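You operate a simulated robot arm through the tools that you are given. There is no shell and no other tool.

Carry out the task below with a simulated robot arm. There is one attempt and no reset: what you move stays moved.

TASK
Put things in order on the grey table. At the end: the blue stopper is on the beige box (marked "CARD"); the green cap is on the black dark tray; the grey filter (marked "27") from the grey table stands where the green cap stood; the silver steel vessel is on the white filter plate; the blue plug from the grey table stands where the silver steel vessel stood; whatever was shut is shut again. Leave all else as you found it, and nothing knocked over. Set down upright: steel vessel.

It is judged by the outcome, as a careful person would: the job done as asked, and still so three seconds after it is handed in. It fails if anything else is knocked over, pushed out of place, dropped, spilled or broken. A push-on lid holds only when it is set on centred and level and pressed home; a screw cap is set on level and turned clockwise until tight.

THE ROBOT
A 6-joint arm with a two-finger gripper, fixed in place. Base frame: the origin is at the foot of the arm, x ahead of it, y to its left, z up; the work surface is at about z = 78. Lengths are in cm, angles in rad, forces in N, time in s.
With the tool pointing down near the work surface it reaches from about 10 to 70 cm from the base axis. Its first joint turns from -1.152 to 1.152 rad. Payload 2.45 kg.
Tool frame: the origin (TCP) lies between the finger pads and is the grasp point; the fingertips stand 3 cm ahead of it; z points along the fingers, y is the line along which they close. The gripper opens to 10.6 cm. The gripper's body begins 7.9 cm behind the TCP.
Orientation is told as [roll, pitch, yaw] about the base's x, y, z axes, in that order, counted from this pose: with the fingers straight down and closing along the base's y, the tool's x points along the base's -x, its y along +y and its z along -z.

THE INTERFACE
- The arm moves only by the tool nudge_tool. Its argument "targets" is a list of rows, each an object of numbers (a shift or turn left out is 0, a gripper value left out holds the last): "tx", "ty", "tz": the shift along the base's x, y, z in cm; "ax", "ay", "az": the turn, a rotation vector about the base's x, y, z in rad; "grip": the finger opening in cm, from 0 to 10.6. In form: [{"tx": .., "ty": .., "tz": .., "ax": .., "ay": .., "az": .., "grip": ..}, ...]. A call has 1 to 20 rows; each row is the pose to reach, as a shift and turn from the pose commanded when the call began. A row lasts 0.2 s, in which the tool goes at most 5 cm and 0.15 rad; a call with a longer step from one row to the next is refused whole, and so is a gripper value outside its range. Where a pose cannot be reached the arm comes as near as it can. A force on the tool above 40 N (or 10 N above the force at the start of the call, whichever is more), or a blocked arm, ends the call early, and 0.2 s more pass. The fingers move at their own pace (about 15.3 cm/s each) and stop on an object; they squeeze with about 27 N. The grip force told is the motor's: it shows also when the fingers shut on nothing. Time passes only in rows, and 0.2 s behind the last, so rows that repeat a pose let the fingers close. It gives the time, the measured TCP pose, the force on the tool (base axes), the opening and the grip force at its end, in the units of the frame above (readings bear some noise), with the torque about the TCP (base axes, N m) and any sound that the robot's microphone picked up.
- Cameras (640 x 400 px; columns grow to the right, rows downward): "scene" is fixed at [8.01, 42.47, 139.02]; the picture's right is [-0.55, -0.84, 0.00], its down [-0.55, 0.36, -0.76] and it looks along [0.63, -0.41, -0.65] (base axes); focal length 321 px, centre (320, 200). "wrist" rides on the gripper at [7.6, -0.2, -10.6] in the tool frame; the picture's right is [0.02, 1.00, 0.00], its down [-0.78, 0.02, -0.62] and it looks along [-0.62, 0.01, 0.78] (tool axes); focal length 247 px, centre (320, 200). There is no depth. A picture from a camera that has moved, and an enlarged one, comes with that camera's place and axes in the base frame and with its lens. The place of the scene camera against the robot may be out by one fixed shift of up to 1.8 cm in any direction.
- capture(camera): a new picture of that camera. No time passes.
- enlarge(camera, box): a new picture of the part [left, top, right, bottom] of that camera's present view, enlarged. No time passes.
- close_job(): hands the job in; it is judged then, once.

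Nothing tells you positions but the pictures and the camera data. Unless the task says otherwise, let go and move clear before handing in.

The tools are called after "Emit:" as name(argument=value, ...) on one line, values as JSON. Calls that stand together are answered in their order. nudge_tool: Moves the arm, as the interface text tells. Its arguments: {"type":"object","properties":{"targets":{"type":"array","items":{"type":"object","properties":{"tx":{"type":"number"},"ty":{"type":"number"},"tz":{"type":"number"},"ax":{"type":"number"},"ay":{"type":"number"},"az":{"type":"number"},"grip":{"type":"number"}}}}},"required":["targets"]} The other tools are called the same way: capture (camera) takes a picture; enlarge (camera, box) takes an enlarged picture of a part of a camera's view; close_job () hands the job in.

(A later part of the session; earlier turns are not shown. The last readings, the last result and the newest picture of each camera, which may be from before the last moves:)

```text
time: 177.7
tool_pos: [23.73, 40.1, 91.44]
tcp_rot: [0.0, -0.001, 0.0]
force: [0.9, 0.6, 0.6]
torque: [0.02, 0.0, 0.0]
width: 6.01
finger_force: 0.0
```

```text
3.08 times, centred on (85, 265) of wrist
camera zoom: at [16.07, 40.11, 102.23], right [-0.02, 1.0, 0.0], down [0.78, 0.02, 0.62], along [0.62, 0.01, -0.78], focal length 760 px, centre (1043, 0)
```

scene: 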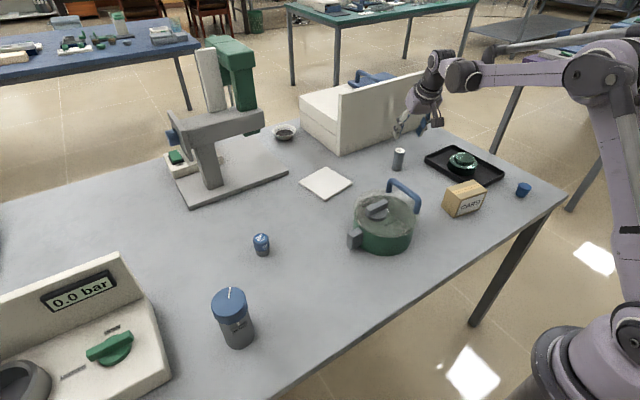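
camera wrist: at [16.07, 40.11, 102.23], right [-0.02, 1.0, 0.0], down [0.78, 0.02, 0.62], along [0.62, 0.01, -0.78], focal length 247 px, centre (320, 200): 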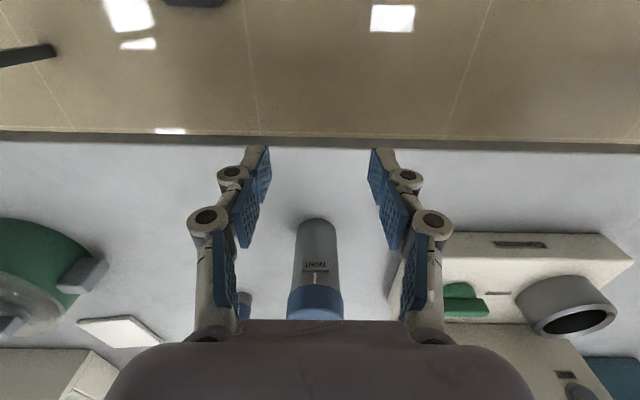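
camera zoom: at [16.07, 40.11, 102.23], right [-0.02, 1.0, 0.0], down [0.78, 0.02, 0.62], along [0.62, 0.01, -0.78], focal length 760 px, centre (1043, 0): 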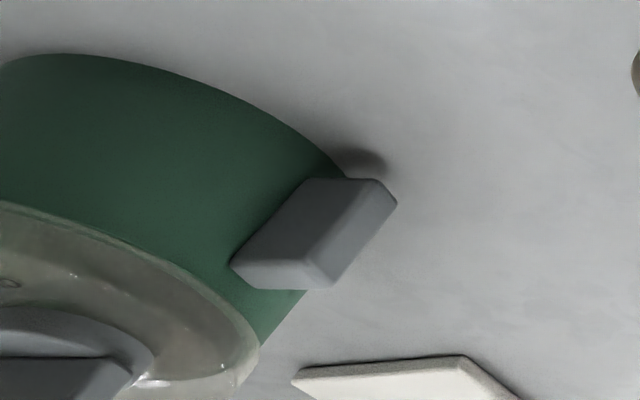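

The ring on the Corvelane unit is clearly silver metal, while the jar is dull grey; so I should survey the far-left end of the table too. I raise the tool and turn the camera to look left.

Emit:
nudge_tool(targets=[{"tx": 2, "tz": 4, "az": 0.13}, {"tx": 4, "tz": 8, "az": 0.26}, {"tx": 6, "tz": 12, "az": 0.39}, {"tx": 8, "tz": 14, "az": 0.52}, {"tx": 10, "tz": 14, "az": 0.65}, {"tx": 10, "tz": 14, "az": 0.78}, {"tx": 10, "tz": 14, "az": 0.91}, {"tx": 10, "tz": 14, "az": 1.04}, {"tx": 10, "tz": 14, "az": 1.17}, {"tx": 10, "tz": 14, "az": 1.17}])

Emit:
capture(camera="wrist")

```text
time: 179.9
tool_pos: [33.72, 40.01, 105.63]
tcp_rot: [0.0, 0.0, 1.172]
force: [-0.8, -0.5, -0.6]
torque: [-0.05, 0.01, -0.02]
width: 6.01
finger_force: 0.0
```

```text
taken
camera wrist: at [30.97, 33.08, 116.25], right [-0.93, 0.37, 0.0], down [0.29, 0.73, 0.62], along [0.23, 0.58, -0.78], focal length 247 px, centre (320, 200)
```

wrist: 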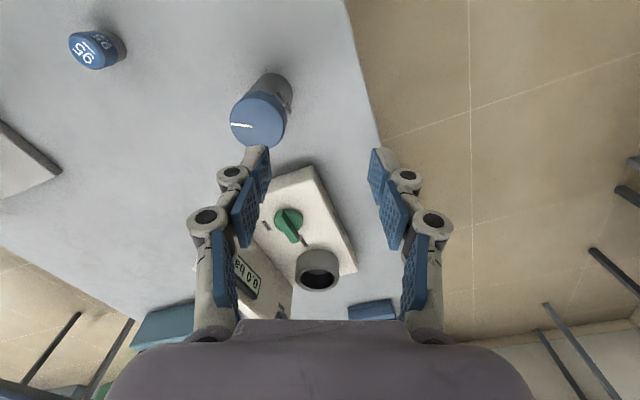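

The camera sees a blue block at the far left. I tilt up to look further along that side.

Emit:
nudge_tool(targets=[{"ax": 0.116, "ay": -0.046}, {"ax": 0.2325, "ay": -0.0925}, {"ax": 0.349, "ay": -0.139}, {"ax": 0.465, "ay": -0.185}, {"ax": 0.465, "ay": -0.185}])

Emit:
capture(camera="wrist")

Emit:
enlarge(camera="wrist", box=[240, 100, 420, 240])

Emit:
enlarge(camera="wrist", box=[240, 200, 420, 310])

```text
time: 181.1
tool_pos: [33.73, 40.01, 105.67]
tcp_rot: [0.01, -0.503, 1.168]
force: [0.5, -0.2, 0.8]
torque: [0.02, -0.03, 0.0]
width: 5.99
finger_force: 0.0
```

```text
taken
camera wrist: at [29.43, 29.2, 111.26], right [-0.93, 0.37, 0.0], down [0.14, 0.36, 0.92], along [0.34, 0.86, -0.39], focal length 247 px, centre (320, 200)
```

wrist: 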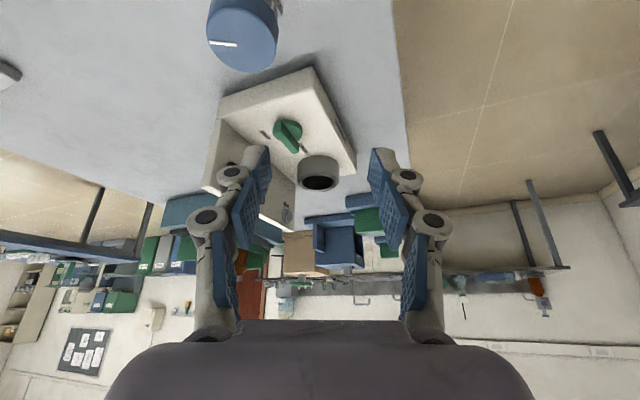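

```text
2.86 times, centred on (330, 170) of wrist
camera zoom: at [29.43, 29.2, 111.26], right [-0.93, 0.37, 0.0], down [0.14, 0.36, 0.92], along [0.34, 0.86, -0.39], focal length 706 px, centre (291, 286)
```

zoom: 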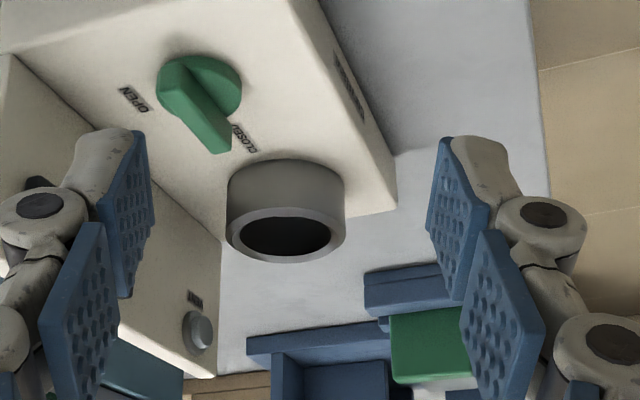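

```text
3.56 times, centred on (330, 255) of wrist
camera zoom: at [29.43, 29.2, 111.26], right [-0.93, 0.37, 0.0], down [0.14, 0.36, 0.92], along [0.34, 0.86, -0.39], focal length 878 px, centre (284, 4)
```

zoom: 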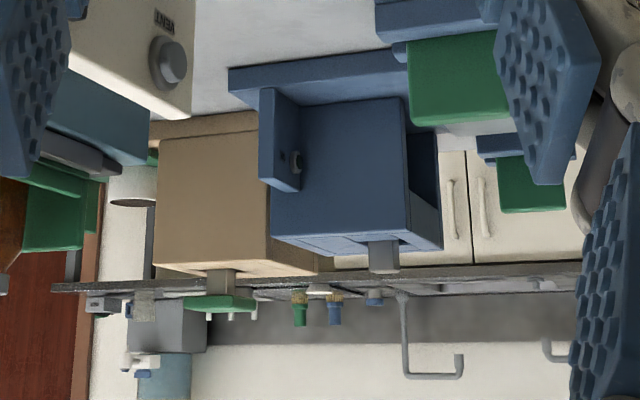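

Only big equipment stands at the far left. The silver cylinder on the Corvelane unit deserves a closer look, since it could be the steel vessel.

Emit:
enlarge(camera="wrist", box=[285, 140, 355, 200])

Emit:
enlarge(camera="scene", box=[0, 340, 60, 400])

Emit:
enlarge(camera="scene", box=[0, 398, 60, 400])

```text
6.67 times, centred on (320, 170) of wrist
camera zoom: at [29.43, 29.2, 111.26], right [-0.93, 0.37, 0.0], down [0.14, 0.36, 0.92], along [0.34, 0.86, -0.39], focal length 1646 px, centre (320, 400)
```

zoom: 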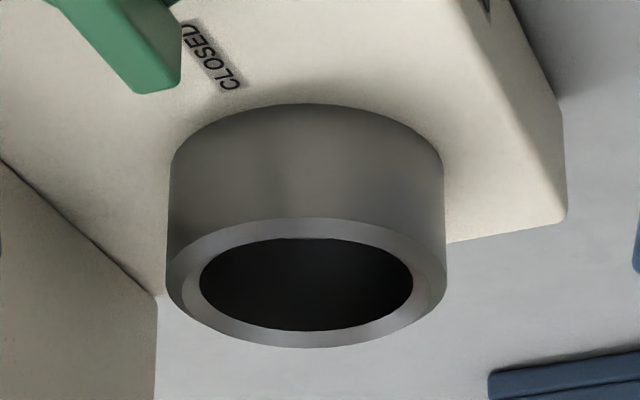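

```text
6.67 times, centred on (30, 370) of scene
camera zoom: at [8.01, 42.46, 139.02], right [-0.55, -0.84, 0.0], down [-0.55, 0.36, -0.76], along [0.63, -0.41, -0.65], focal length 2138 px, centre (2253, -933)
```

zoom: 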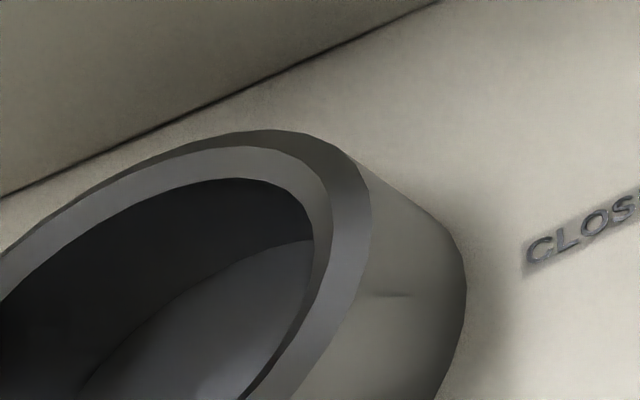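

```text
10.67 times, centred on (30, 399) of scene
camera zoom: at [8.01, 42.46, 139.02], right [-0.55, -0.84, 0.0], down [-0.55, 0.36, -0.76], along [0.63, -0.41, -0.65], focal length 3421 px, centre (3413, -1923)
```

zoom: 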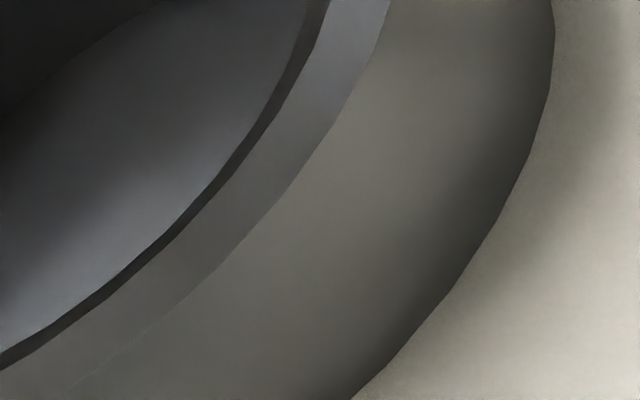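

The cylinder's side mirrors the deck, so it is bright steel: a cup-like vessel standing on the unit. It is about 87 cm out, so I test, well above it, whether a strongly tilted tool can reach there.

Emit:
nudge_tool(targets=[{"az": -0.085}, {"az": -0.17}, {"az": -0.17}])

Emit:
nudge_tool(targets=[{"ax": 0.084, "ay": -0.054, "ty": 2, "tx": 1}, {"ax": 0.168, "ay": -0.108, "ty": 4, "tx": 2}, {"ax": 0.252, "ay": -0.162, "ty": 7, "tx": 3}, {"ax": 0.337, "ay": -0.216, "ty": 11, "tx": 4.5}, {"ax": 0.421, "ay": -0.27, "ty": 15, "tx": 6}, {"ax": 0.421, "ay": -0.27, "ty": 19, "tx": 8}, {"ax": 0.421, "ay": -0.27, "ty": 23, "tx": 9.5, "tz": -2}, {"ax": 0.421, "ay": -0.27, "ty": 26, "tx": 10.5, "tz": -4}, {"ax": 0.421, "ay": -0.27, "ty": 26, "tx": 10.5, "tz": -4}])

Emit:
capture(camera="wrist")

Emit:
capture(camera="scene")

```text
time: 181.9
tool_pos: [33.68, 40.08, 105.65]
tcp_rot: [0.011, -0.502, 0.995]
force: [-0.4, 0.2, 0.6]
torque: [-0.02, 0.01, 0.02]
width: 5.99
finger_force: 0.1
```

```text
time: 183.9
tool_pos: [44.13, 66.04, 101.5]
tcp_rot: [0.012, -1.0, 0.997]
force: [0.5, -0.7, 0.2]
torque: [0.02, 0.0, -0.01]
width: 6.01
finger_force: 0.1
```

```text
taken
camera wrist: at [37.4, 55.06, 100.86], right [-0.85, 0.52, -0.01], down [-0.06, -0.08, 0.99], along [0.52, 0.85, 0.1], focal length 247 px, centre (320, 200)
```

wrist: 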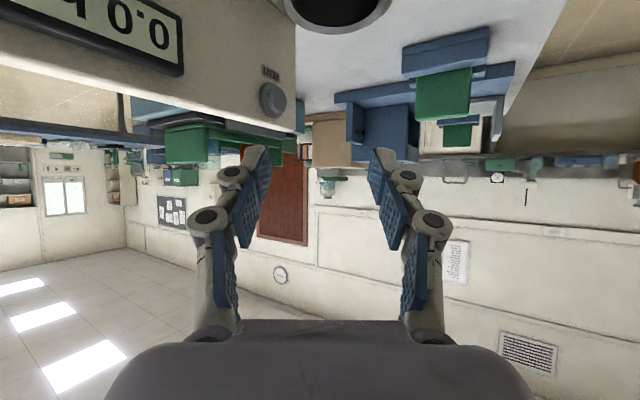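

```text
taken
```

scene: 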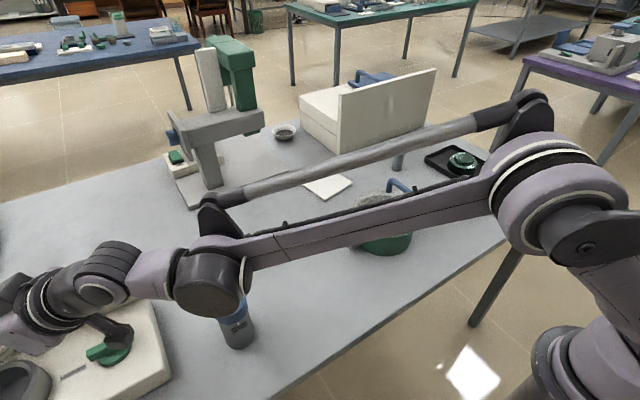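

The arm does reach out there when tilted. The cup is at the top edge of this view; I enlarge past the edge to see into it.

Emit:
enlarge(camera="wrist", box=[260, 0, 420, 2])

Emit:
enlarge(camera="wrist", box=[230, 0, 450, 60])

```text
4.00 times, centred on (340, 1) of wrist
camera zoom: at [37.4, 55.06, 100.86], right [-0.85, 0.52, -0.01], down [-0.06, -0.08, 0.99], along [0.52, 0.85, 0.1], focal length 988 px, centre (240, 996)
```

zoom: 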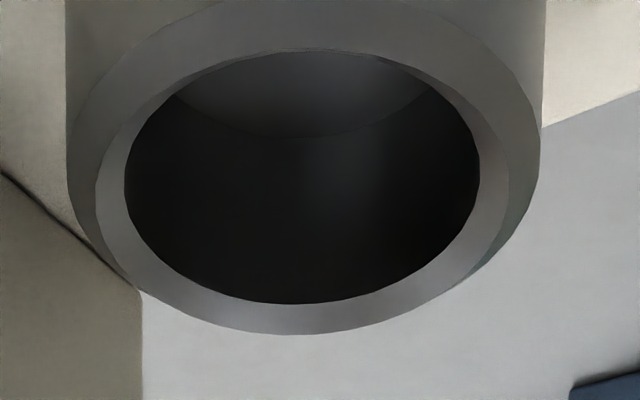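

```text
2.91 times, centred on (340, 30) of wrist
camera zoom: at [37.4, 55.06, 100.86], right [-0.85, 0.52, -0.01], down [-0.06, -0.08, 0.99], along [0.52, 0.85, 0.1], focal length 718 px, centre (262, 694)
```

zoom: 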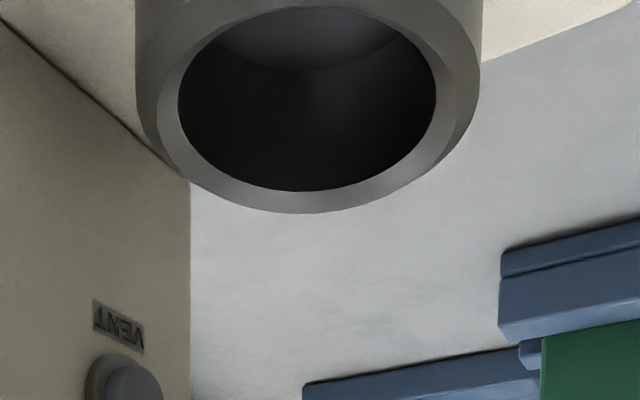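

The cup is empty, bright steel, 8.8 cm wide and about 4 cm tall — the same width as the green cap, so it is most likely the steel vessel, standing on the unit's deck at about [47,72.9]. I test the reach above it with 0.8 rad tilt.

Emit:
nudge_tool(targets=[{"ax": -0.084, "ay": 0.054, "tx": 0.7, "ty": 1.9, "tz": 0}, {"ax": -0.168, "ay": 0.108, "tx": 1.4, "ty": 3.8, "tz": 0}, {"ax": -0.168, "ay": 0.108, "tx": 2.1, "ty": 5.7, "tz": -1}, {"ax": -0.168, "ay": 0.108, "tx": 2.1, "ty": 5.7, "tz": -4, "grip": 10.6}, {"ax": -0.168, "ay": 0.108, "tx": 2.1, "ty": 5.7, "tz": -4, "grip": 10.6}])

Emit:
capture(camera="wrist")

Emit:
capture(camera="scene")

```text
time: 185.1
tool_pos: [46.21, 71.72, 97.58]
tcp_rot: [0.012, -0.801, 0.997]
force: [1.2, 0.0, -0.1]
torque: [-0.03, -0.01, 0.01]
width: 10.6
finger_force: 0.1
out of reach, approached as far as the arm can: row 3
```

```text
taken
camera wrist: at [39.54, 60.8, 99.48], right [-0.85, 0.52, -0.01], down [0.05, 0.09, 0.99], along [0.52, 0.85, -0.1], focal length 247 px, centre (320, 200)
```

wrist: 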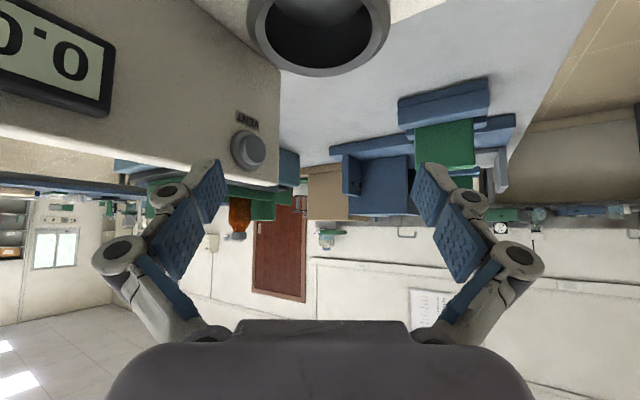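

```text
taken
```

scene: 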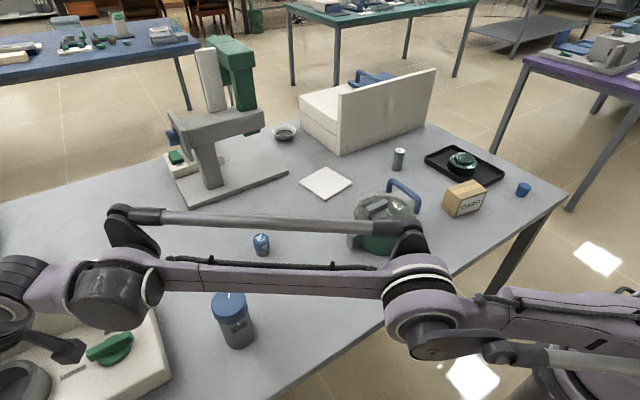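

The pose is reachable. I enlarge past the top edge to centre the cup exactly.

Emit:
enlarge(camera="wrist", box=[220, 0, 420, 20])

```text
3.20 times, centred on (320, 10) of wrist
camera zoom: at [39.54, 60.8, 99.48], right [-0.85, 0.52, -0.01], down [0.05, 0.09, 0.99], along [0.52, 0.85, -0.1], focal length 790 px, centre (320, 808)
```

zoom: 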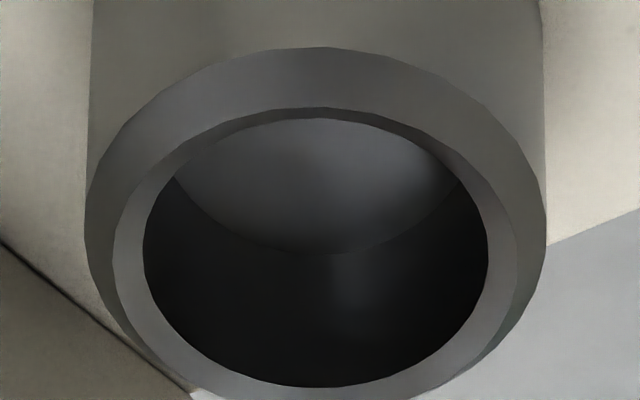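

The cup is centred sideways; its centre is about [47.0,72.5], rim z about 87.3. I lower part of the way with the fingers wide open and check.

Emit:
nudge_tool(targets=[{"ty": -0.3, "tz": -3}, {"ty": -0.4, "tz": -6}, {"ty": -0.4, "tz": -6}])

Emit:
capture(camera="wrist")

Emit:
enlarge(camera="scene", box=[0, 260, 160, 400])

```text
time: 185.9
tool_pos: [46.16, 71.39, 91.54]
tcp_rot: [0.012, -0.802, 0.996]
force: [-0.1, -0.2, -0.9]
torque: [0.0, 0.01, 0.01]
width: 10.62
finger_force: 0.1
```

```text
taken
camera wrist: at [39.55, 60.41, 93.42], right [-0.85, 0.52, -0.01], down [0.05, 0.09, 1.0], along [0.52, 0.85, -0.1], focal length 247 px, centre (320, 200)
```

wrist: 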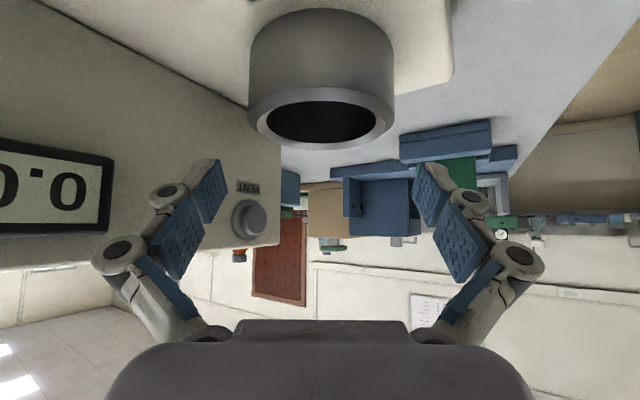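

```text
2.86 times, centred on (80, 330) of scene
camera zoom: at [8.01, 42.47, 139.02], right [-0.55, -0.84, 0.0], down [-0.55, 0.36, -0.76], along [0.63, -0.41, -0.65], focal length 916 px, centre (1006, -171)
```

zoom: 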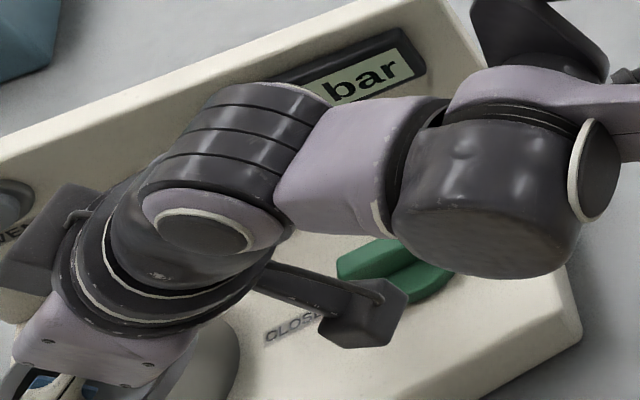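

Alignment is good. I go down the rest in small steps, watching the force.

Emit:
nudge_tool(targets=[{"tz": -1}, {"tz": -2}, {"tz": -3}, {"tz": -3.6}, {"tz": -3.6}])

Emit:
capture(camera="wrist")

```text
time: 187.1
tool_pos: [46.38, 71.37, 88.03]
tcp_rot: [0.013, -0.801, 0.998]
force: [0.0, -0.8, 0.0]
torque: [-0.01, -0.01, 0.01]
width: 10.6
finger_force: 0.0
```

```text
taken
camera wrist: at [39.62, 60.43, 89.89], right [-0.85, 0.52, -0.01], down [0.05, 0.09, 1.0], along [0.52, 0.85, -0.1], focal length 247 px, centre (320, 200)
```

wrist: 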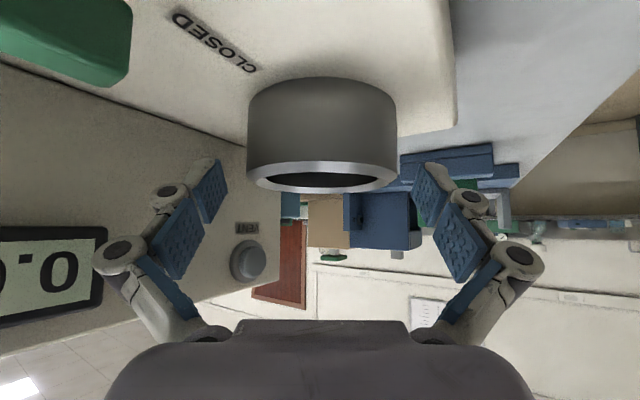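

The fingertips are level with the rim only. I lower another 0.8 cm for a better hold.

Emit:
nudge_tool(targets=[{"tz": -0.4}, {"tz": -0.8}, {"tz": -0.8}])

Emit:
capture(camera="wrist")

Emit:
nudge_tool(targets=[{"grip": 9.4}, {"grip": 8.6}, {"grip": 8.2}, {"grip": 8.2}])

```text
time: 187.9
tool_pos: [46.37, 71.43, 87.1]
tcp_rot: [0.012, -0.801, 0.997]
force: [-0.7, -0.5, -0.3]
torque: [0.0, 0.01, 0.02]
width: 10.59
finger_force: 0.0
```

```text
taken
camera wrist: at [39.63, 60.48, 89.1], right [-0.85, 0.52, -0.01], down [0.05, 0.09, 1.0], along [0.52, 0.85, -0.1], focal length 247 px, centre (320, 200)
```

wrist: 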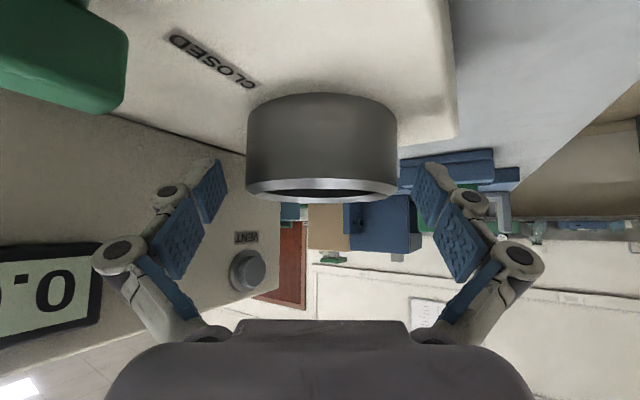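

```text
time: 188.9
tool_pos: [46.34, 71.35, 87.07]
tcp_rot: [0.012, -0.802, 0.999]
force: [-6.6, -3.3, 2.0]
torque: [0.08, 0.1, 0.37]
width: 8.85
finger_force: 5.0
```

The fingers touch unevenly. I let the grip settle and read again.

Emit:
nudge_tool(targets=[{"grip": 8.0}, {"grip": 7.8}, {"grip": 7.8}])

Emit:
capture(camera="wrist")

```text
time: 189.7
tool_pos: [46.24, 71.43, 87.12]
tcp_rot: [0.012, -0.8, 0.999]
force: [-12.1, -3.5, 2.8]
torque: [0.09, 0.15, 0.58]
width: 8.82
finger_force: 8.0
```

```text
taken
camera wrist: at [39.54, 60.51, 89.13], right [-0.85, 0.52, -0.01], down [0.05, 0.09, 1.0], along [0.52, 0.85, -0.1], focal length 247 px, centre (320, 200)
```

wrist: 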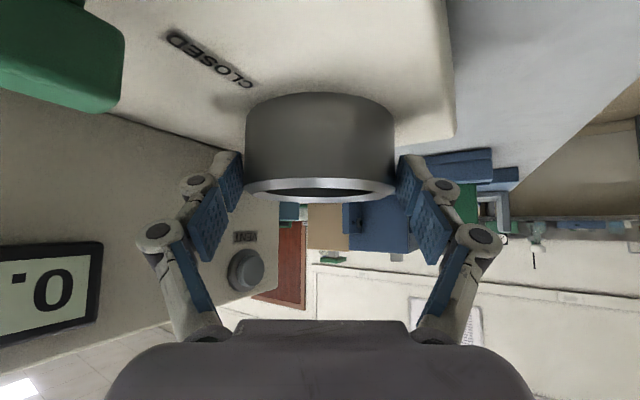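

The cup does not shift when touched from one side. I shift the tool 0.2 cm toward that side to centre it and tighten.

Emit:
nudge_tool(targets=[{"tx": -0.13, "ty": 0.08, "grip": 7.8}, {"tx": -0.17, "ty": 0.11, "grip": 7.0}, {"tx": -0.17, "ty": 0.11, "grip": 6.5}, {"tx": -0.17, "ty": 0.11, "grip": 6.5}])

```text
time: 190.7
tool_pos: [46.14, 71.49, 87.19]
tcp_rot: [0.011, -0.801, 0.997]
force: [-14.5, -13.3, 11.3]
torque: [0.34, 0.38, 0.73]
width: 8.65
finger_force: 45.2
```

The squeeze pushes the tool backward, so my contact is short of the cup's middle. I open, move 1 cm further out, and grip again.

Emit:
nudge_tool(targets=[{"grip": 9}, {"grip": 10.6}, {"grip": 10.6}, {"tx": 0.35, "ty": 0.5, "grip": 10.6}, {"tx": 0.65, "ty": 0.9, "grip": 10.6}, {"tx": 0.65, "ty": 0.9, "grip": 10.6}])

Emit:
capture(camera="wrist")

Emit:
enlarge(camera="wrist", box=[200, 70, 440, 230])

```text
time: 192.1
tool_pos: [46.53, 71.93, 87.16]
tcp_rot: [0.012, -0.8, 0.996]
force: [0.2, 0.3, 0.6]
torque: [0.0, 0.04, 0.0]
width: 10.59
finger_force: 0.1
out of reach, approached as far as the arm can: row 5, 6
```

```text
taken
camera wrist: at [39.8, 61.05, 89.09], right [-0.85, 0.52, -0.01], down [0.05, 0.09, 1.0], along [0.52, 0.85, -0.1], focal length 247 px, centre (320, 200)
```

wrist: 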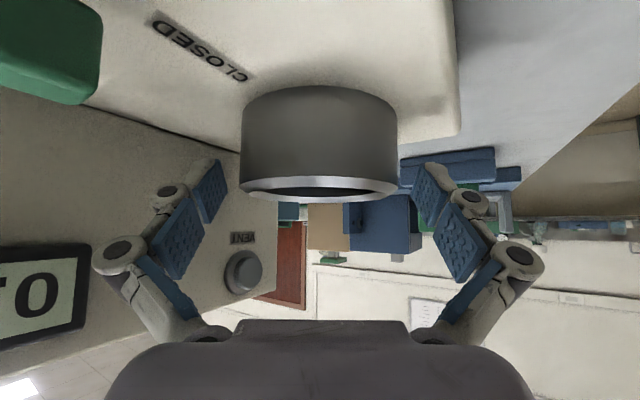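

```text
2.50 times, centred on (320, 150) of wrist
camera zoom: at [39.8, 61.05, 89.09], right [-0.85, 0.52, -0.01], down [0.05, 0.09, 1.0], along [0.52, 0.85, -0.1], focal length 617 px, centre (320, 325)
```

zoom: 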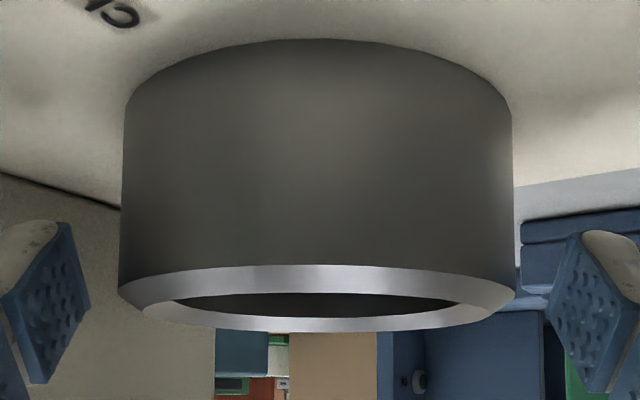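

The arm is at its limit here, and the fingertips likely touched the deck when closing. I raise 0.6 cm and close again.

Emit:
nudge_tool(targets=[{"tz": 0.6, "grip": 10.6}, {"tz": 0.6, "grip": 9.5}, {"tz": 0.6, "grip": 8.8}, {"tz": 0.6, "grip": 8.4}, {"tz": 0.6, "grip": 8.4}])

Emit:
nudge_tool(targets=[{"grip": 7.8}, {"grip": 7}, {"grip": 7}])

Emit:
capture(camera="wrist")

```text
time: 193.3
tool_pos: [46.55, 71.95, 87.81]
tcp_rot: [0.012, -0.802, 0.996]
force: [-5.3, -5.7, 3.1]
torque: [0.09, 0.19, 0.12]
width: 8.93
finger_force: 45.0
```

```text
time: 194.1
tool_pos: [46.5, 71.92, 87.74]
tcp_rot: [0.012, -0.8, 0.995]
force: [-7.4, -8.4, 4.1]
torque: [-0.02, -0.06, -0.32]
width: 8.92
finger_force: 45.2
```

```text
taken
camera wrist: at [39.76, 61.04, 89.71], right [-0.85, 0.52, -0.01], down [0.05, 0.09, 0.99], along [0.52, 0.85, -0.1], focal length 247 px, centre (320, 200)
```

wrist: 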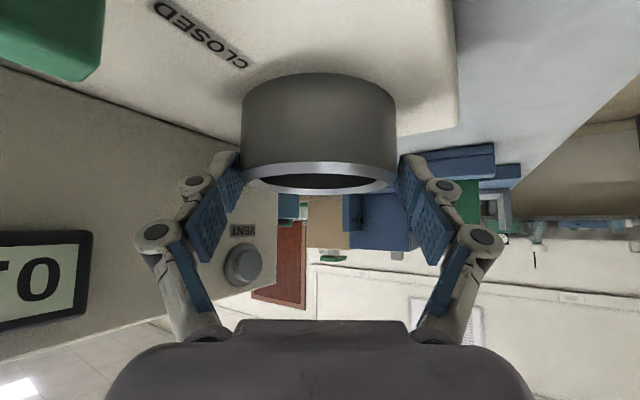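

It is gripped (8.9 cm). I try a tiny lift to learn whether the cup is loose.

Emit:
nudge_tool(targets=[{"tz": 0.1}, {"tz": 0.2}, {"tz": 0.2}])

Emit:
nudge_tool(targets=[{"tz": 0.15}, {"tz": 0.3}, {"tz": 0.3}])

Emit:
capture(camera="wrist")

```text
time: 194.9
tool_pos: [46.42, 71.99, 87.85]
tcp_rot: [0.013, -0.796, 0.997]
force: [-6.4, -6.0, -17.4]
torque: [-0.26, -0.06, -0.44]
width: 8.9
finger_force: 44.7
```

```text
time: 195.7
tool_pos: [46.51, 71.78, 87.88]
tcp_rot: [0.013, -0.787, 0.997]
force: [-14.4, -20.5, -19.7]
torque: [-0.35, 0.46, 0.07]
width: 8.6
finger_force: 44.7
```

```text
taken
camera wrist: at [39.72, 60.92, 90.16], right [-0.85, 0.52, -0.01], down [0.05, 0.1, 0.99], along [0.52, 0.85, -0.11], focal length 247 px, centre (320, 200)
```

wrist: 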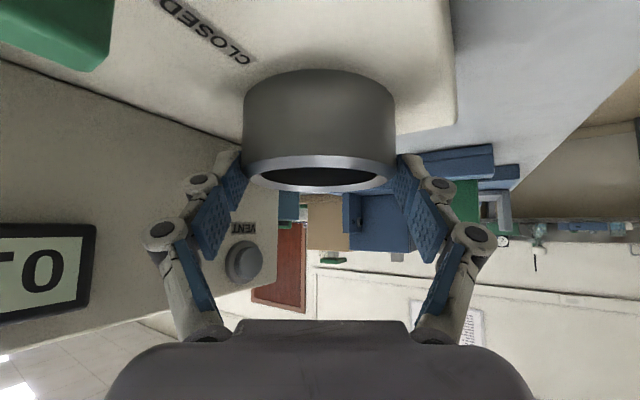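

The cup does not come up; the fingers slip, so it is fixed to the unit. I open and back away carefully.

Emit:
nudge_tool(targets=[{"grip": 9.5}, {"grip": 10.6}, {"grip": 10.6}, {"tz": 2, "grip": 10.6}, {"tz": 5, "tx": -0.5, "ty": -0.8, "grip": 10.6}, {"tz": 9, "tx": -1.5, "ty": -2.5, "grip": 10.6}, {"tz": 13, "tx": -3, "ty": -5, "grip": 10.6}, {"tz": 13, "tx": -5, "ty": -8.5, "grip": 10.6}, {"tz": 13, "tx": -7, "ty": -12, "grip": 10.6}])

Emit:
capture(camera="wrist")

Emit:
capture(camera="scene")

```text
time: 197.7
tool_pos: [39.59, 59.82, 101.12]
tcp_rot: [0.012, -0.802, 0.999]
force: [0.4, 0.3, 0.3]
torque: [-0.03, -0.02, -0.01]
width: 10.6
finger_force: 0.1
```

```text
taken
camera wrist: at [32.83, 49.03, 103.11], right [-0.85, 0.52, -0.01], down [0.05, 0.09, 1.0], along [0.52, 0.85, -0.1], focal length 247 px, centre (320, 200)
```

wrist: 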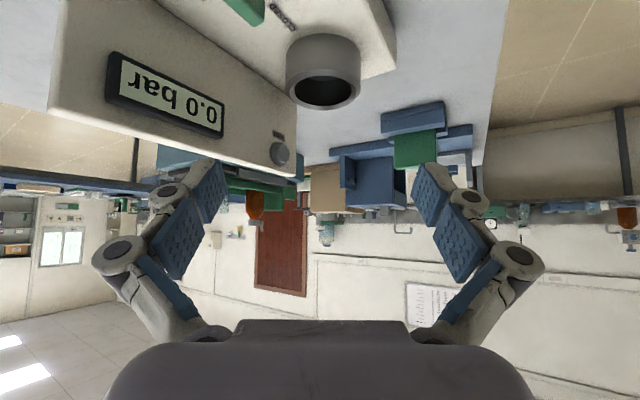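

```text
taken
```

scene: 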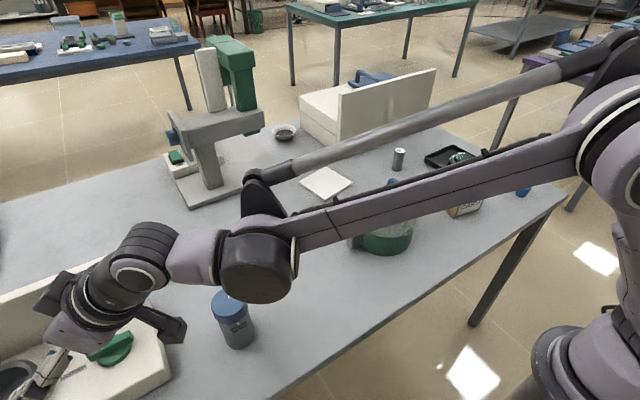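

The cup is a fixed chamber. Its dull side matches the jar's body, so the jar is the loose steel vessel; and the numbered blue plugs (29, 65) on the teal table explain "the blue plug from the grey table", so the 95 part is the plug and the tapered part the stopper. I turn to yaw 0 with 0.35 rad outward tilt and go to the jar.

Emit:
nudge_tool(targets=[{"ax": -0.126, "ay": 0.0814, "ty": -3}, {"ax": -0.252, "ay": 0.1628, "ty": -7}, {"ax": -0.378, "ay": 0.2442, "ty": -11}, {"ax": -0.378, "ay": 0.2442, "tx": -1, "ty": -15}, {"ax": -0.378, "ay": 0.2442, "tx": -2, "ty": -19}, {"ax": -0.378, "ay": 0.2442, "tx": -2, "ty": -19}])

Emit:
nudge_tool(targets=[{"az": -0.14}, {"az": -0.28}, {"az": -0.42}, {"az": -0.56}, {"az": -0.7}, {"az": -0.84}, {"az": -0.998}, {"az": -0.998}])

Emit:
capture(camera="wrist")

```text
time: 199.1
tool_pos: [37.46, 40.96, 101.34]
tcp_rot: [0.012, -0.352, 0.998]
force: [-0.5, 0.3, -0.5]
torque: [-0.01, -0.02, 0.0]
width: 10.58
finger_force: 0.0
```

```text
refused: row 7 steps farther than a row can; nothing moved
```

```text
taken
camera wrist: at [31.9, 31.82, 108.7], right [-0.85, 0.52, 0.0], down [0.28, 0.44, 0.85], along [0.44, 0.73, -0.52], focal length 247 px, centre (320, 200)
```

wrist: 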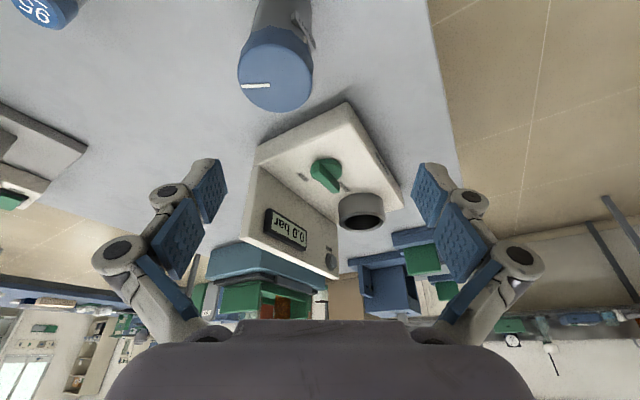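

I resend the yaw in smaller steps and correct the slight roll.

Emit:
nudge_tool(targets=[{"az": -0.14}, {"az": -0.28}, {"az": -0.42}, {"az": -0.56}, {"az": -0.7}, {"az": -0.84}, {"az": -0.98}, {"az": -0.998}, {"az": -0.998}])

Emit:
nudge_tool(targets=[{"ax": -0.012, "tx": 2, "ty": -0.5, "tz": -1, "grip": 9}, {"ax": -0.012, "tx": 2, "ty": -0.9, "tz": -3, "grip": 9}, {"ax": -0.012, "tx": 2, "ty": -0.9, "tz": -3, "grip": 9}])

Emit:
capture(camera="wrist")

```text
time: 201.1
tool_pos: [37.44, 40.88, 101.26]
tcp_rot: [0.012, -0.35, -0.003]
force: [-0.6, -0.1, -0.3]
torque: [0.04, 0.01, 0.0]
width: 10.61
finger_force: 0.0
```

```text
time: 201.9
tool_pos: [39.54, 40.01, 98.16]
tcp_rot: [-0.001, -0.35, 0.002]
force: [0.0, 0.1, -0.2]
torque: [-0.01, -0.02, 0.0]
width: 8.98
finger_force: 0.1
```

```text
taken
camera wrist: at [28.81, 39.99, 105.58], right [-0.02, 1.0, -0.01], down [0.52, 0.02, 0.85], along [0.85, 0.02, -0.52], focal length 247 px, centre (320, 200)
```

wrist: 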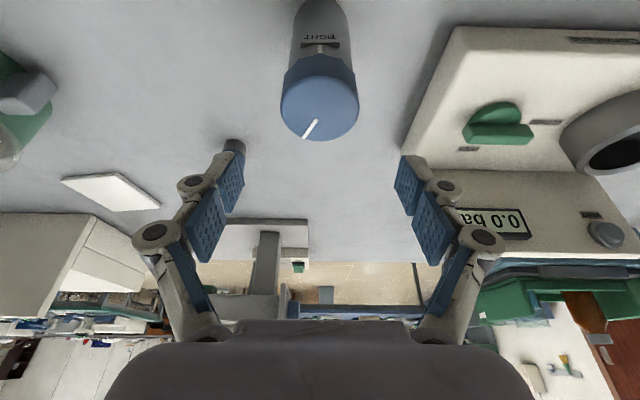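

The jar is centred. I lower to its cap and grip it there, keeping the tool's heading fixed from now on so that the cap is not turned.

Emit:
nudge_tool(targets=[{"tx": 1.05, "tz": -3, "grip": 9}, {"tx": 1.05, "tz": -6, "grip": 9}, {"tx": 1.05, "tz": -8.6, "grip": 9}, {"tx": 1.05, "tz": -8.6, "grip": 9}])

Emit:
capture(camera="wrist")

Emit:
nudge_tool(targets=[{"grip": 7}, {"grip": 6}, {"grip": 5.2}, {"grip": 5}, {"grip": 5}])

```text
time: 202.9
tool_pos: [40.46, 40.15, 89.46]
tcp_rot: [0.001, -0.35, 0.003]
force: [0.1, 0.6, -0.2]
torque: [-0.01, 0.02, -0.02]
width: 9.0
finger_force: 0.0
```

```text
taken
camera wrist: at [29.81, 40.14, 96.98], right [-0.02, 1.0, -0.01], down [0.52, 0.02, 0.85], along [0.85, 0.02, -0.52], focal length 247 px, centre (320, 200)
```

wrist: 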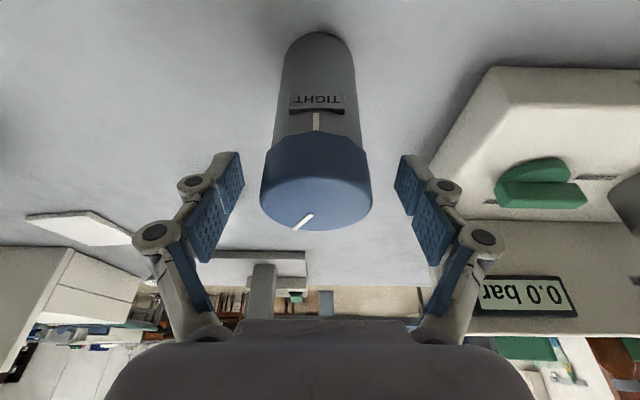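

```text
time: 204.1
tool_pos: [40.61, 40.19, 89.53]
tcp_rot: [-0.002, -0.352, 0.003]
force: [-1.1, -3.8, 6.2]
torque: [-0.16, -0.03, 0.0]
width: 5.75
finger_force: 27.5
```

Gripped at 5.75 cm. I lift and check that it hangs straight.

Emit:
nudge_tool(targets=[{"tz": 0.5}, {"tz": 2}, {"tz": 5}, {"tz": 9}, {"tz": 12}, {"tz": 12}])

Emit:
capture(camera="wrist")

Emit:
capture(camera="scene")

```text
time: 205.5
tool_pos: [40.6, 40.15, 101.7]
tcp_rot: [-0.001, -0.35, 0.003]
force: [0.2, 0.6, -5.9]
torque: [-0.02, 0.03, -0.01]
width: 5.74
finger_force: 26.8
```

```text
taken
camera wrist: at [29.81, 40.1, 109.15], right [-0.02, 1.0, -0.01], down [0.52, 0.02, 0.85], along [0.85, 0.02, -0.52], focal length 247 px, centre (320, 200)
```

wrist: 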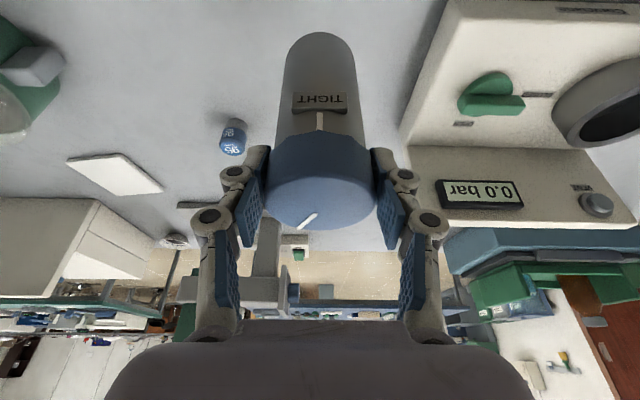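

```text
taken
```

scene: 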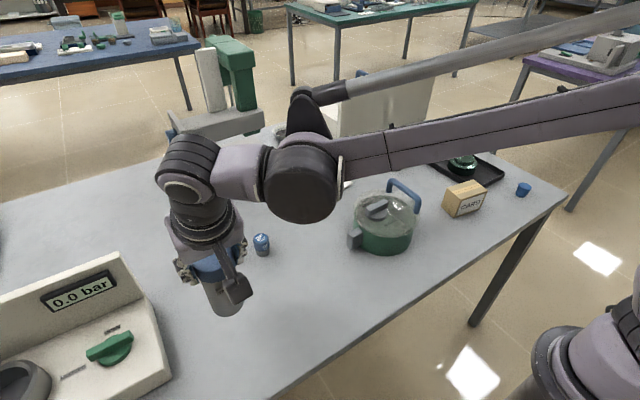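

The jar hangs straight. I carry it toward the white plate (centre about [72.1,-1.0]) at this height.

Emit:
nudge_tool(targets=[{"tx": 2.48, "ty": -3.45}, {"tx": 4.97, "ty": -6.9}, {"tx": 7.45, "ty": -10.35}, {"tx": 9.93, "ty": -13.8}, {"tx": 12.4, "ty": -17.25}, {"tx": 14.9, "ty": -20.7}, {"tx": 17.4, "ty": -24.15}, {"tx": 19.9, "ty": -27.6}, {"tx": 22.35, "ty": -31.05}, {"tx": 24.8, "ty": -34.5}, {"tx": 27.3, "ty": -37.95}, {"tx": 29.8, "ty": -41.4}, {"tx": 29.8, "ty": -41.4}])

Emit:
capture(camera="wrist")

Emit:
capture(camera="scene")

```text
time: 208.3
tool_pos: [70.33, -1.41, 101.62]
tcp_rot: [0.0, -0.351, 0.003]
force: [-0.1, 0.3, -5.5]
torque: [0.0, 0.04, 0.02]
width: 5.75
finger_force: 26.9
```

```text
taken
camera wrist: at [59.57, -1.39, 109.02], right [-0.02, 1.0, -0.01], down [0.52, 0.02, 0.85], along [0.85, 0.02, -0.52], focal length 247 px, centre (320, 200)
```

wrist: 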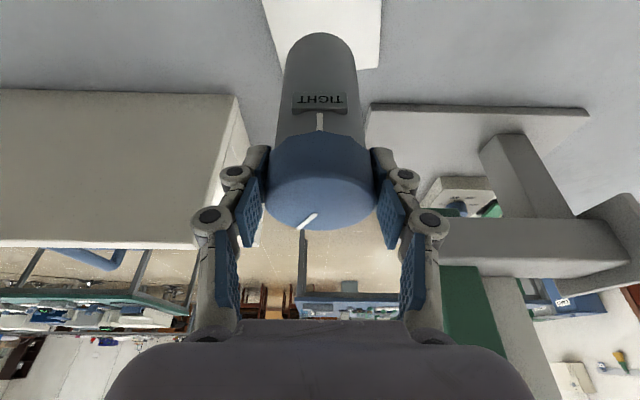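

```text
taken
```

scene: 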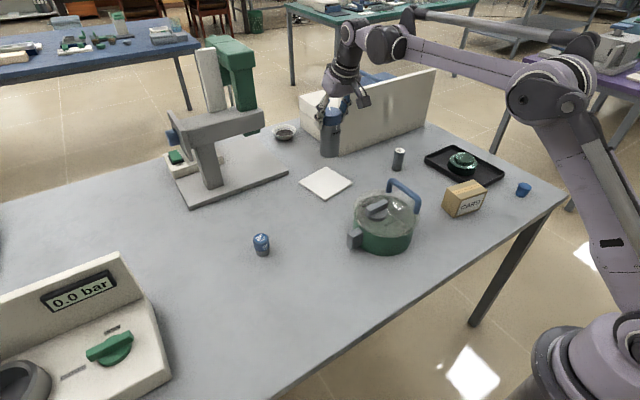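

The jar is above the plate's middle. I lower it in stages.

Emit:
nudge_tool(targets=[{"tz": -3}, {"tz": -6}, {"tz": -8.5}, {"tz": -10}, {"tz": -10}])

Emit:
enlarge(camera="scene", box=[280, 120, 380, 210])

Emit:
capture(camera="wrist")

```text
time: 209.5
tool_pos: [70.36, -1.46, 91.54]
tcp_rot: [0.0, -0.351, 0.003]
force: [-0.1, -0.6, -7.0]
torque: [-0.01, 0.05, 0.01]
width: 5.76
finger_force: 26.7
```

```text
4.44 times, centred on (330, 165) of scene
camera zoom: at [8.03, 42.47, 139.02], right [-0.55, -0.84, 0.0], down [-0.55, 0.36, -0.76], along [0.63, -0.41, -0.65], focal length 1425 px, centre (276, 356)
```

zoom: 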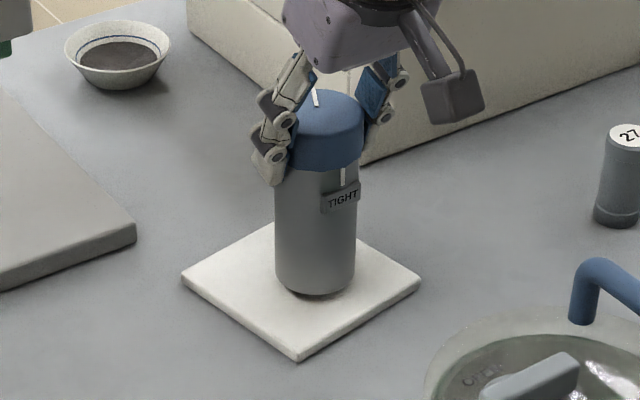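

```text
taken
camera wrist: at [59.61, -1.38, 99.0], right [-0.02, 1.0, -0.01], down [0.52, 0.02, 0.85], along [0.85, 0.02, -0.52], focal length 247 px, centre (320, 200)
```

wrist: 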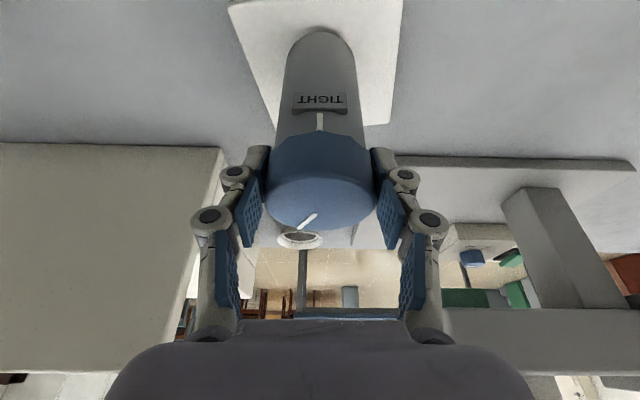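

The jar hovers over the plate's middle. I lower it gently to contact.

Emit:
nudge_tool(targets=[{"tz": -0.2}, {"tz": -0.4}, {"tz": -0.5}, {"tz": -0.5}])

Emit:
nudge_tool(targets=[{"tz": -0.15}, {"tz": -0.25}, {"tz": -0.25}])

```text
time: 210.5
tool_pos: [70.44, -1.32, 91.11]
tcp_rot: [0.001, -0.351, 0.005]
force: [-0.4, -0.3, -4.8]
torque: [-0.01, 0.02, 0.0]
width: 5.75
finger_force: 27.0
```

```text
time: 211.3
tool_pos: [70.4, -1.36, 91.03]
tcp_rot: [0.0, -0.35, 0.004]
force: [-0.5, 0.0, -6.2]
torque: [-0.01, 0.02, -0.01]
width: 5.75
finger_force: 27.0
```

Emit:
nudge_tool(targets=[{"tz": -0.15}, {"tz": -0.25}, {"tz": -0.25}])

Emit:
enlarge(camera="scene", box=[290, 140, 370, 210])

```text
time: 212.1
tool_pos: [70.3, -1.45, 90.73]
tcp_rot: [0.0, -0.352, 0.004]
force: [0.2, -0.4, 4.6]
torque: [0.17, -0.08, 0.0]
width: 5.72
finger_force: 27.3
```

```text
5.71 times, centred on (330, 175) of scene
camera zoom: at [8.0, 42.47, 139.02], right [-0.55, -0.84, 0.0], down [-0.55, 0.36, -0.76], along [0.63, -0.41, -0.65], focal length 1833 px, centre (263, 343)
```

zoom: 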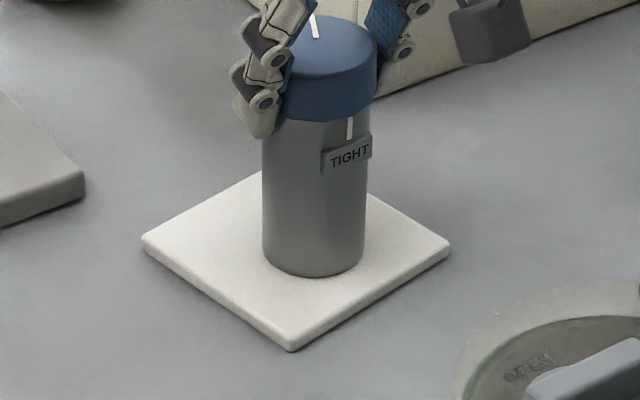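

It rests on the plate (force turned positive). I open and withdraw along the tool's line.

Emit:
nudge_tool(targets=[{"grip": 6.5}, {"grip": 8}, {"grip": 9}, {"grip": 9, "tx": -0.7, "tz": 1.9}, {"grip": 9, "tx": -1.7, "tz": 4.7}, {"grip": 9, "tx": -3.4, "tz": 9.4}, {"grip": 9, "tx": -6, "tz": 12}])

Emit:
capture(camera="scene")

Emit:
enlarge(camera="scene", box=[290, 130, 370, 210])

```text
time: 213.7
tool_pos: [64.46, -1.33, 102.54]
tcp_rot: [0.0, -0.35, 0.003]
force: [-1.2, 0.0, 0.7]
torque: [-0.01, -0.04, -0.03]
width: 9.01
finger_force: 0.1
```

```text
taken
```

scene: 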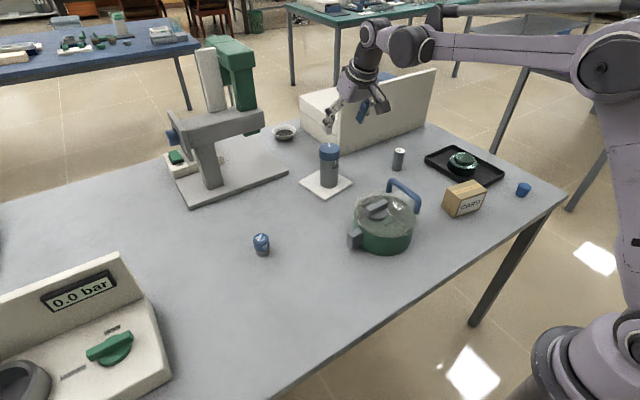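

```text
5.00 times, centred on (330, 170) of scene
camera zoom: at [8.01, 42.47, 139.02], right [-0.55, -0.84, 0.0], down [-0.55, 0.36, -0.76], along [0.63, -0.41, -0.65], focal length 1604 px, centre (270, 350)
```

zoom: 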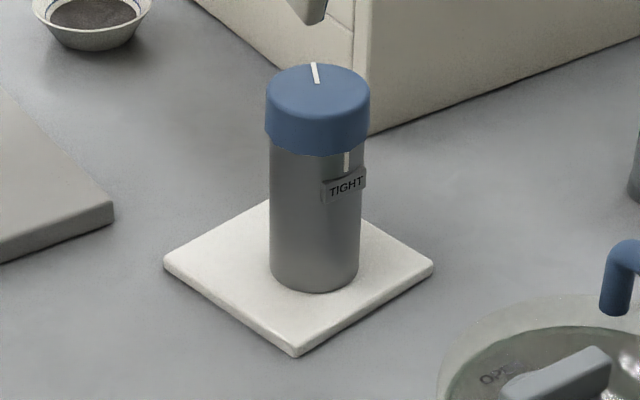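

The vessel stands upright on the plate, and its side now mirrors the white plate, confirming it is steel. Next the 95 plug: I level the tool and go to look at it.

Emit:
nudge_tool(targets=[{"ay": 0.12, "tx": -2, "ty": 3}, {"ay": 0.24, "tx": -4, "ty": 6}, {"ay": 0.35, "tx": -6, "ty": 10}, {"ay": 0.35, "tx": -8, "ty": 14}, {"ay": 0.35, "tx": -9, "ty": 18}, {"ay": 0.35, "tx": -10, "ty": 22}, {"ay": 0.35, "tx": -11, "ty": 26, "grip": 6}, {"ay": 0.35, "tx": -11, "ty": 27.5, "grip": 6}, {"ay": 0.35, "tx": -11, "ty": 27.5, "grip": 6}])

Emit:
capture(camera="wrist")

Emit:
enlarge(camera="wrist", box=[240, 80, 400, 200])

```text
time: 215.7
tool_pos: [53.37, 26.17, 102.68]
tcp_rot: [0.001, -0.002, 0.003]
force: [-0.3, 0.1, 0.6]
torque: [0.02, -0.04, -0.03]
width: 6.0
finger_force: 0.0
```

```text
taken
camera wrist: at [45.82, 26.1, 113.37], right [-0.02, 1.0, 0.0], down [0.78, 0.02, 0.62], along [0.62, 0.02, -0.78], focal length 247 px, centre (320, 200)
```

wrist: 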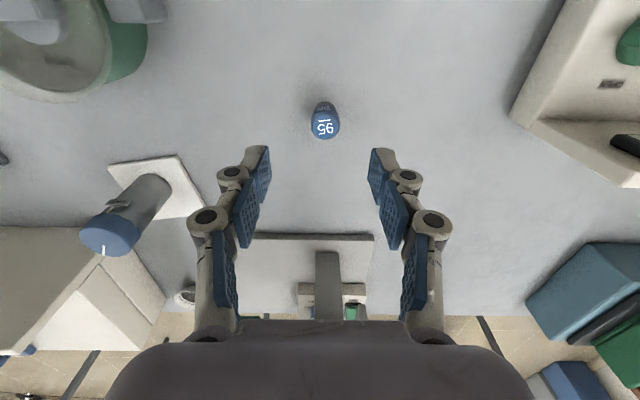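

```text
3.33 times, centred on (320, 140) of wrist
camera zoom: at [45.82, 26.1, 113.37], right [-0.02, 1.0, 0.0], down [0.78, 0.02, 0.62], along [0.62, 0.02, -0.78], focal length 823 px, centre (320, 400)
```

zoom: 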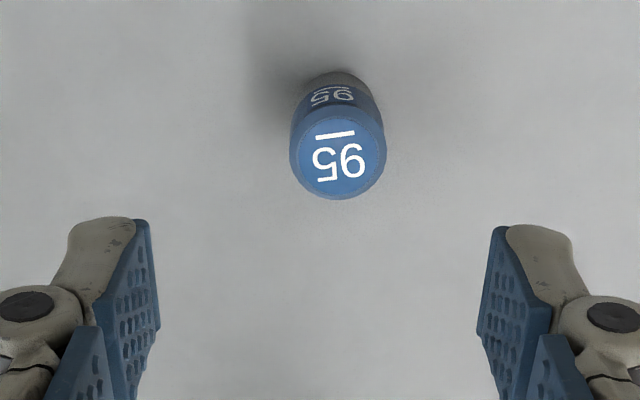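

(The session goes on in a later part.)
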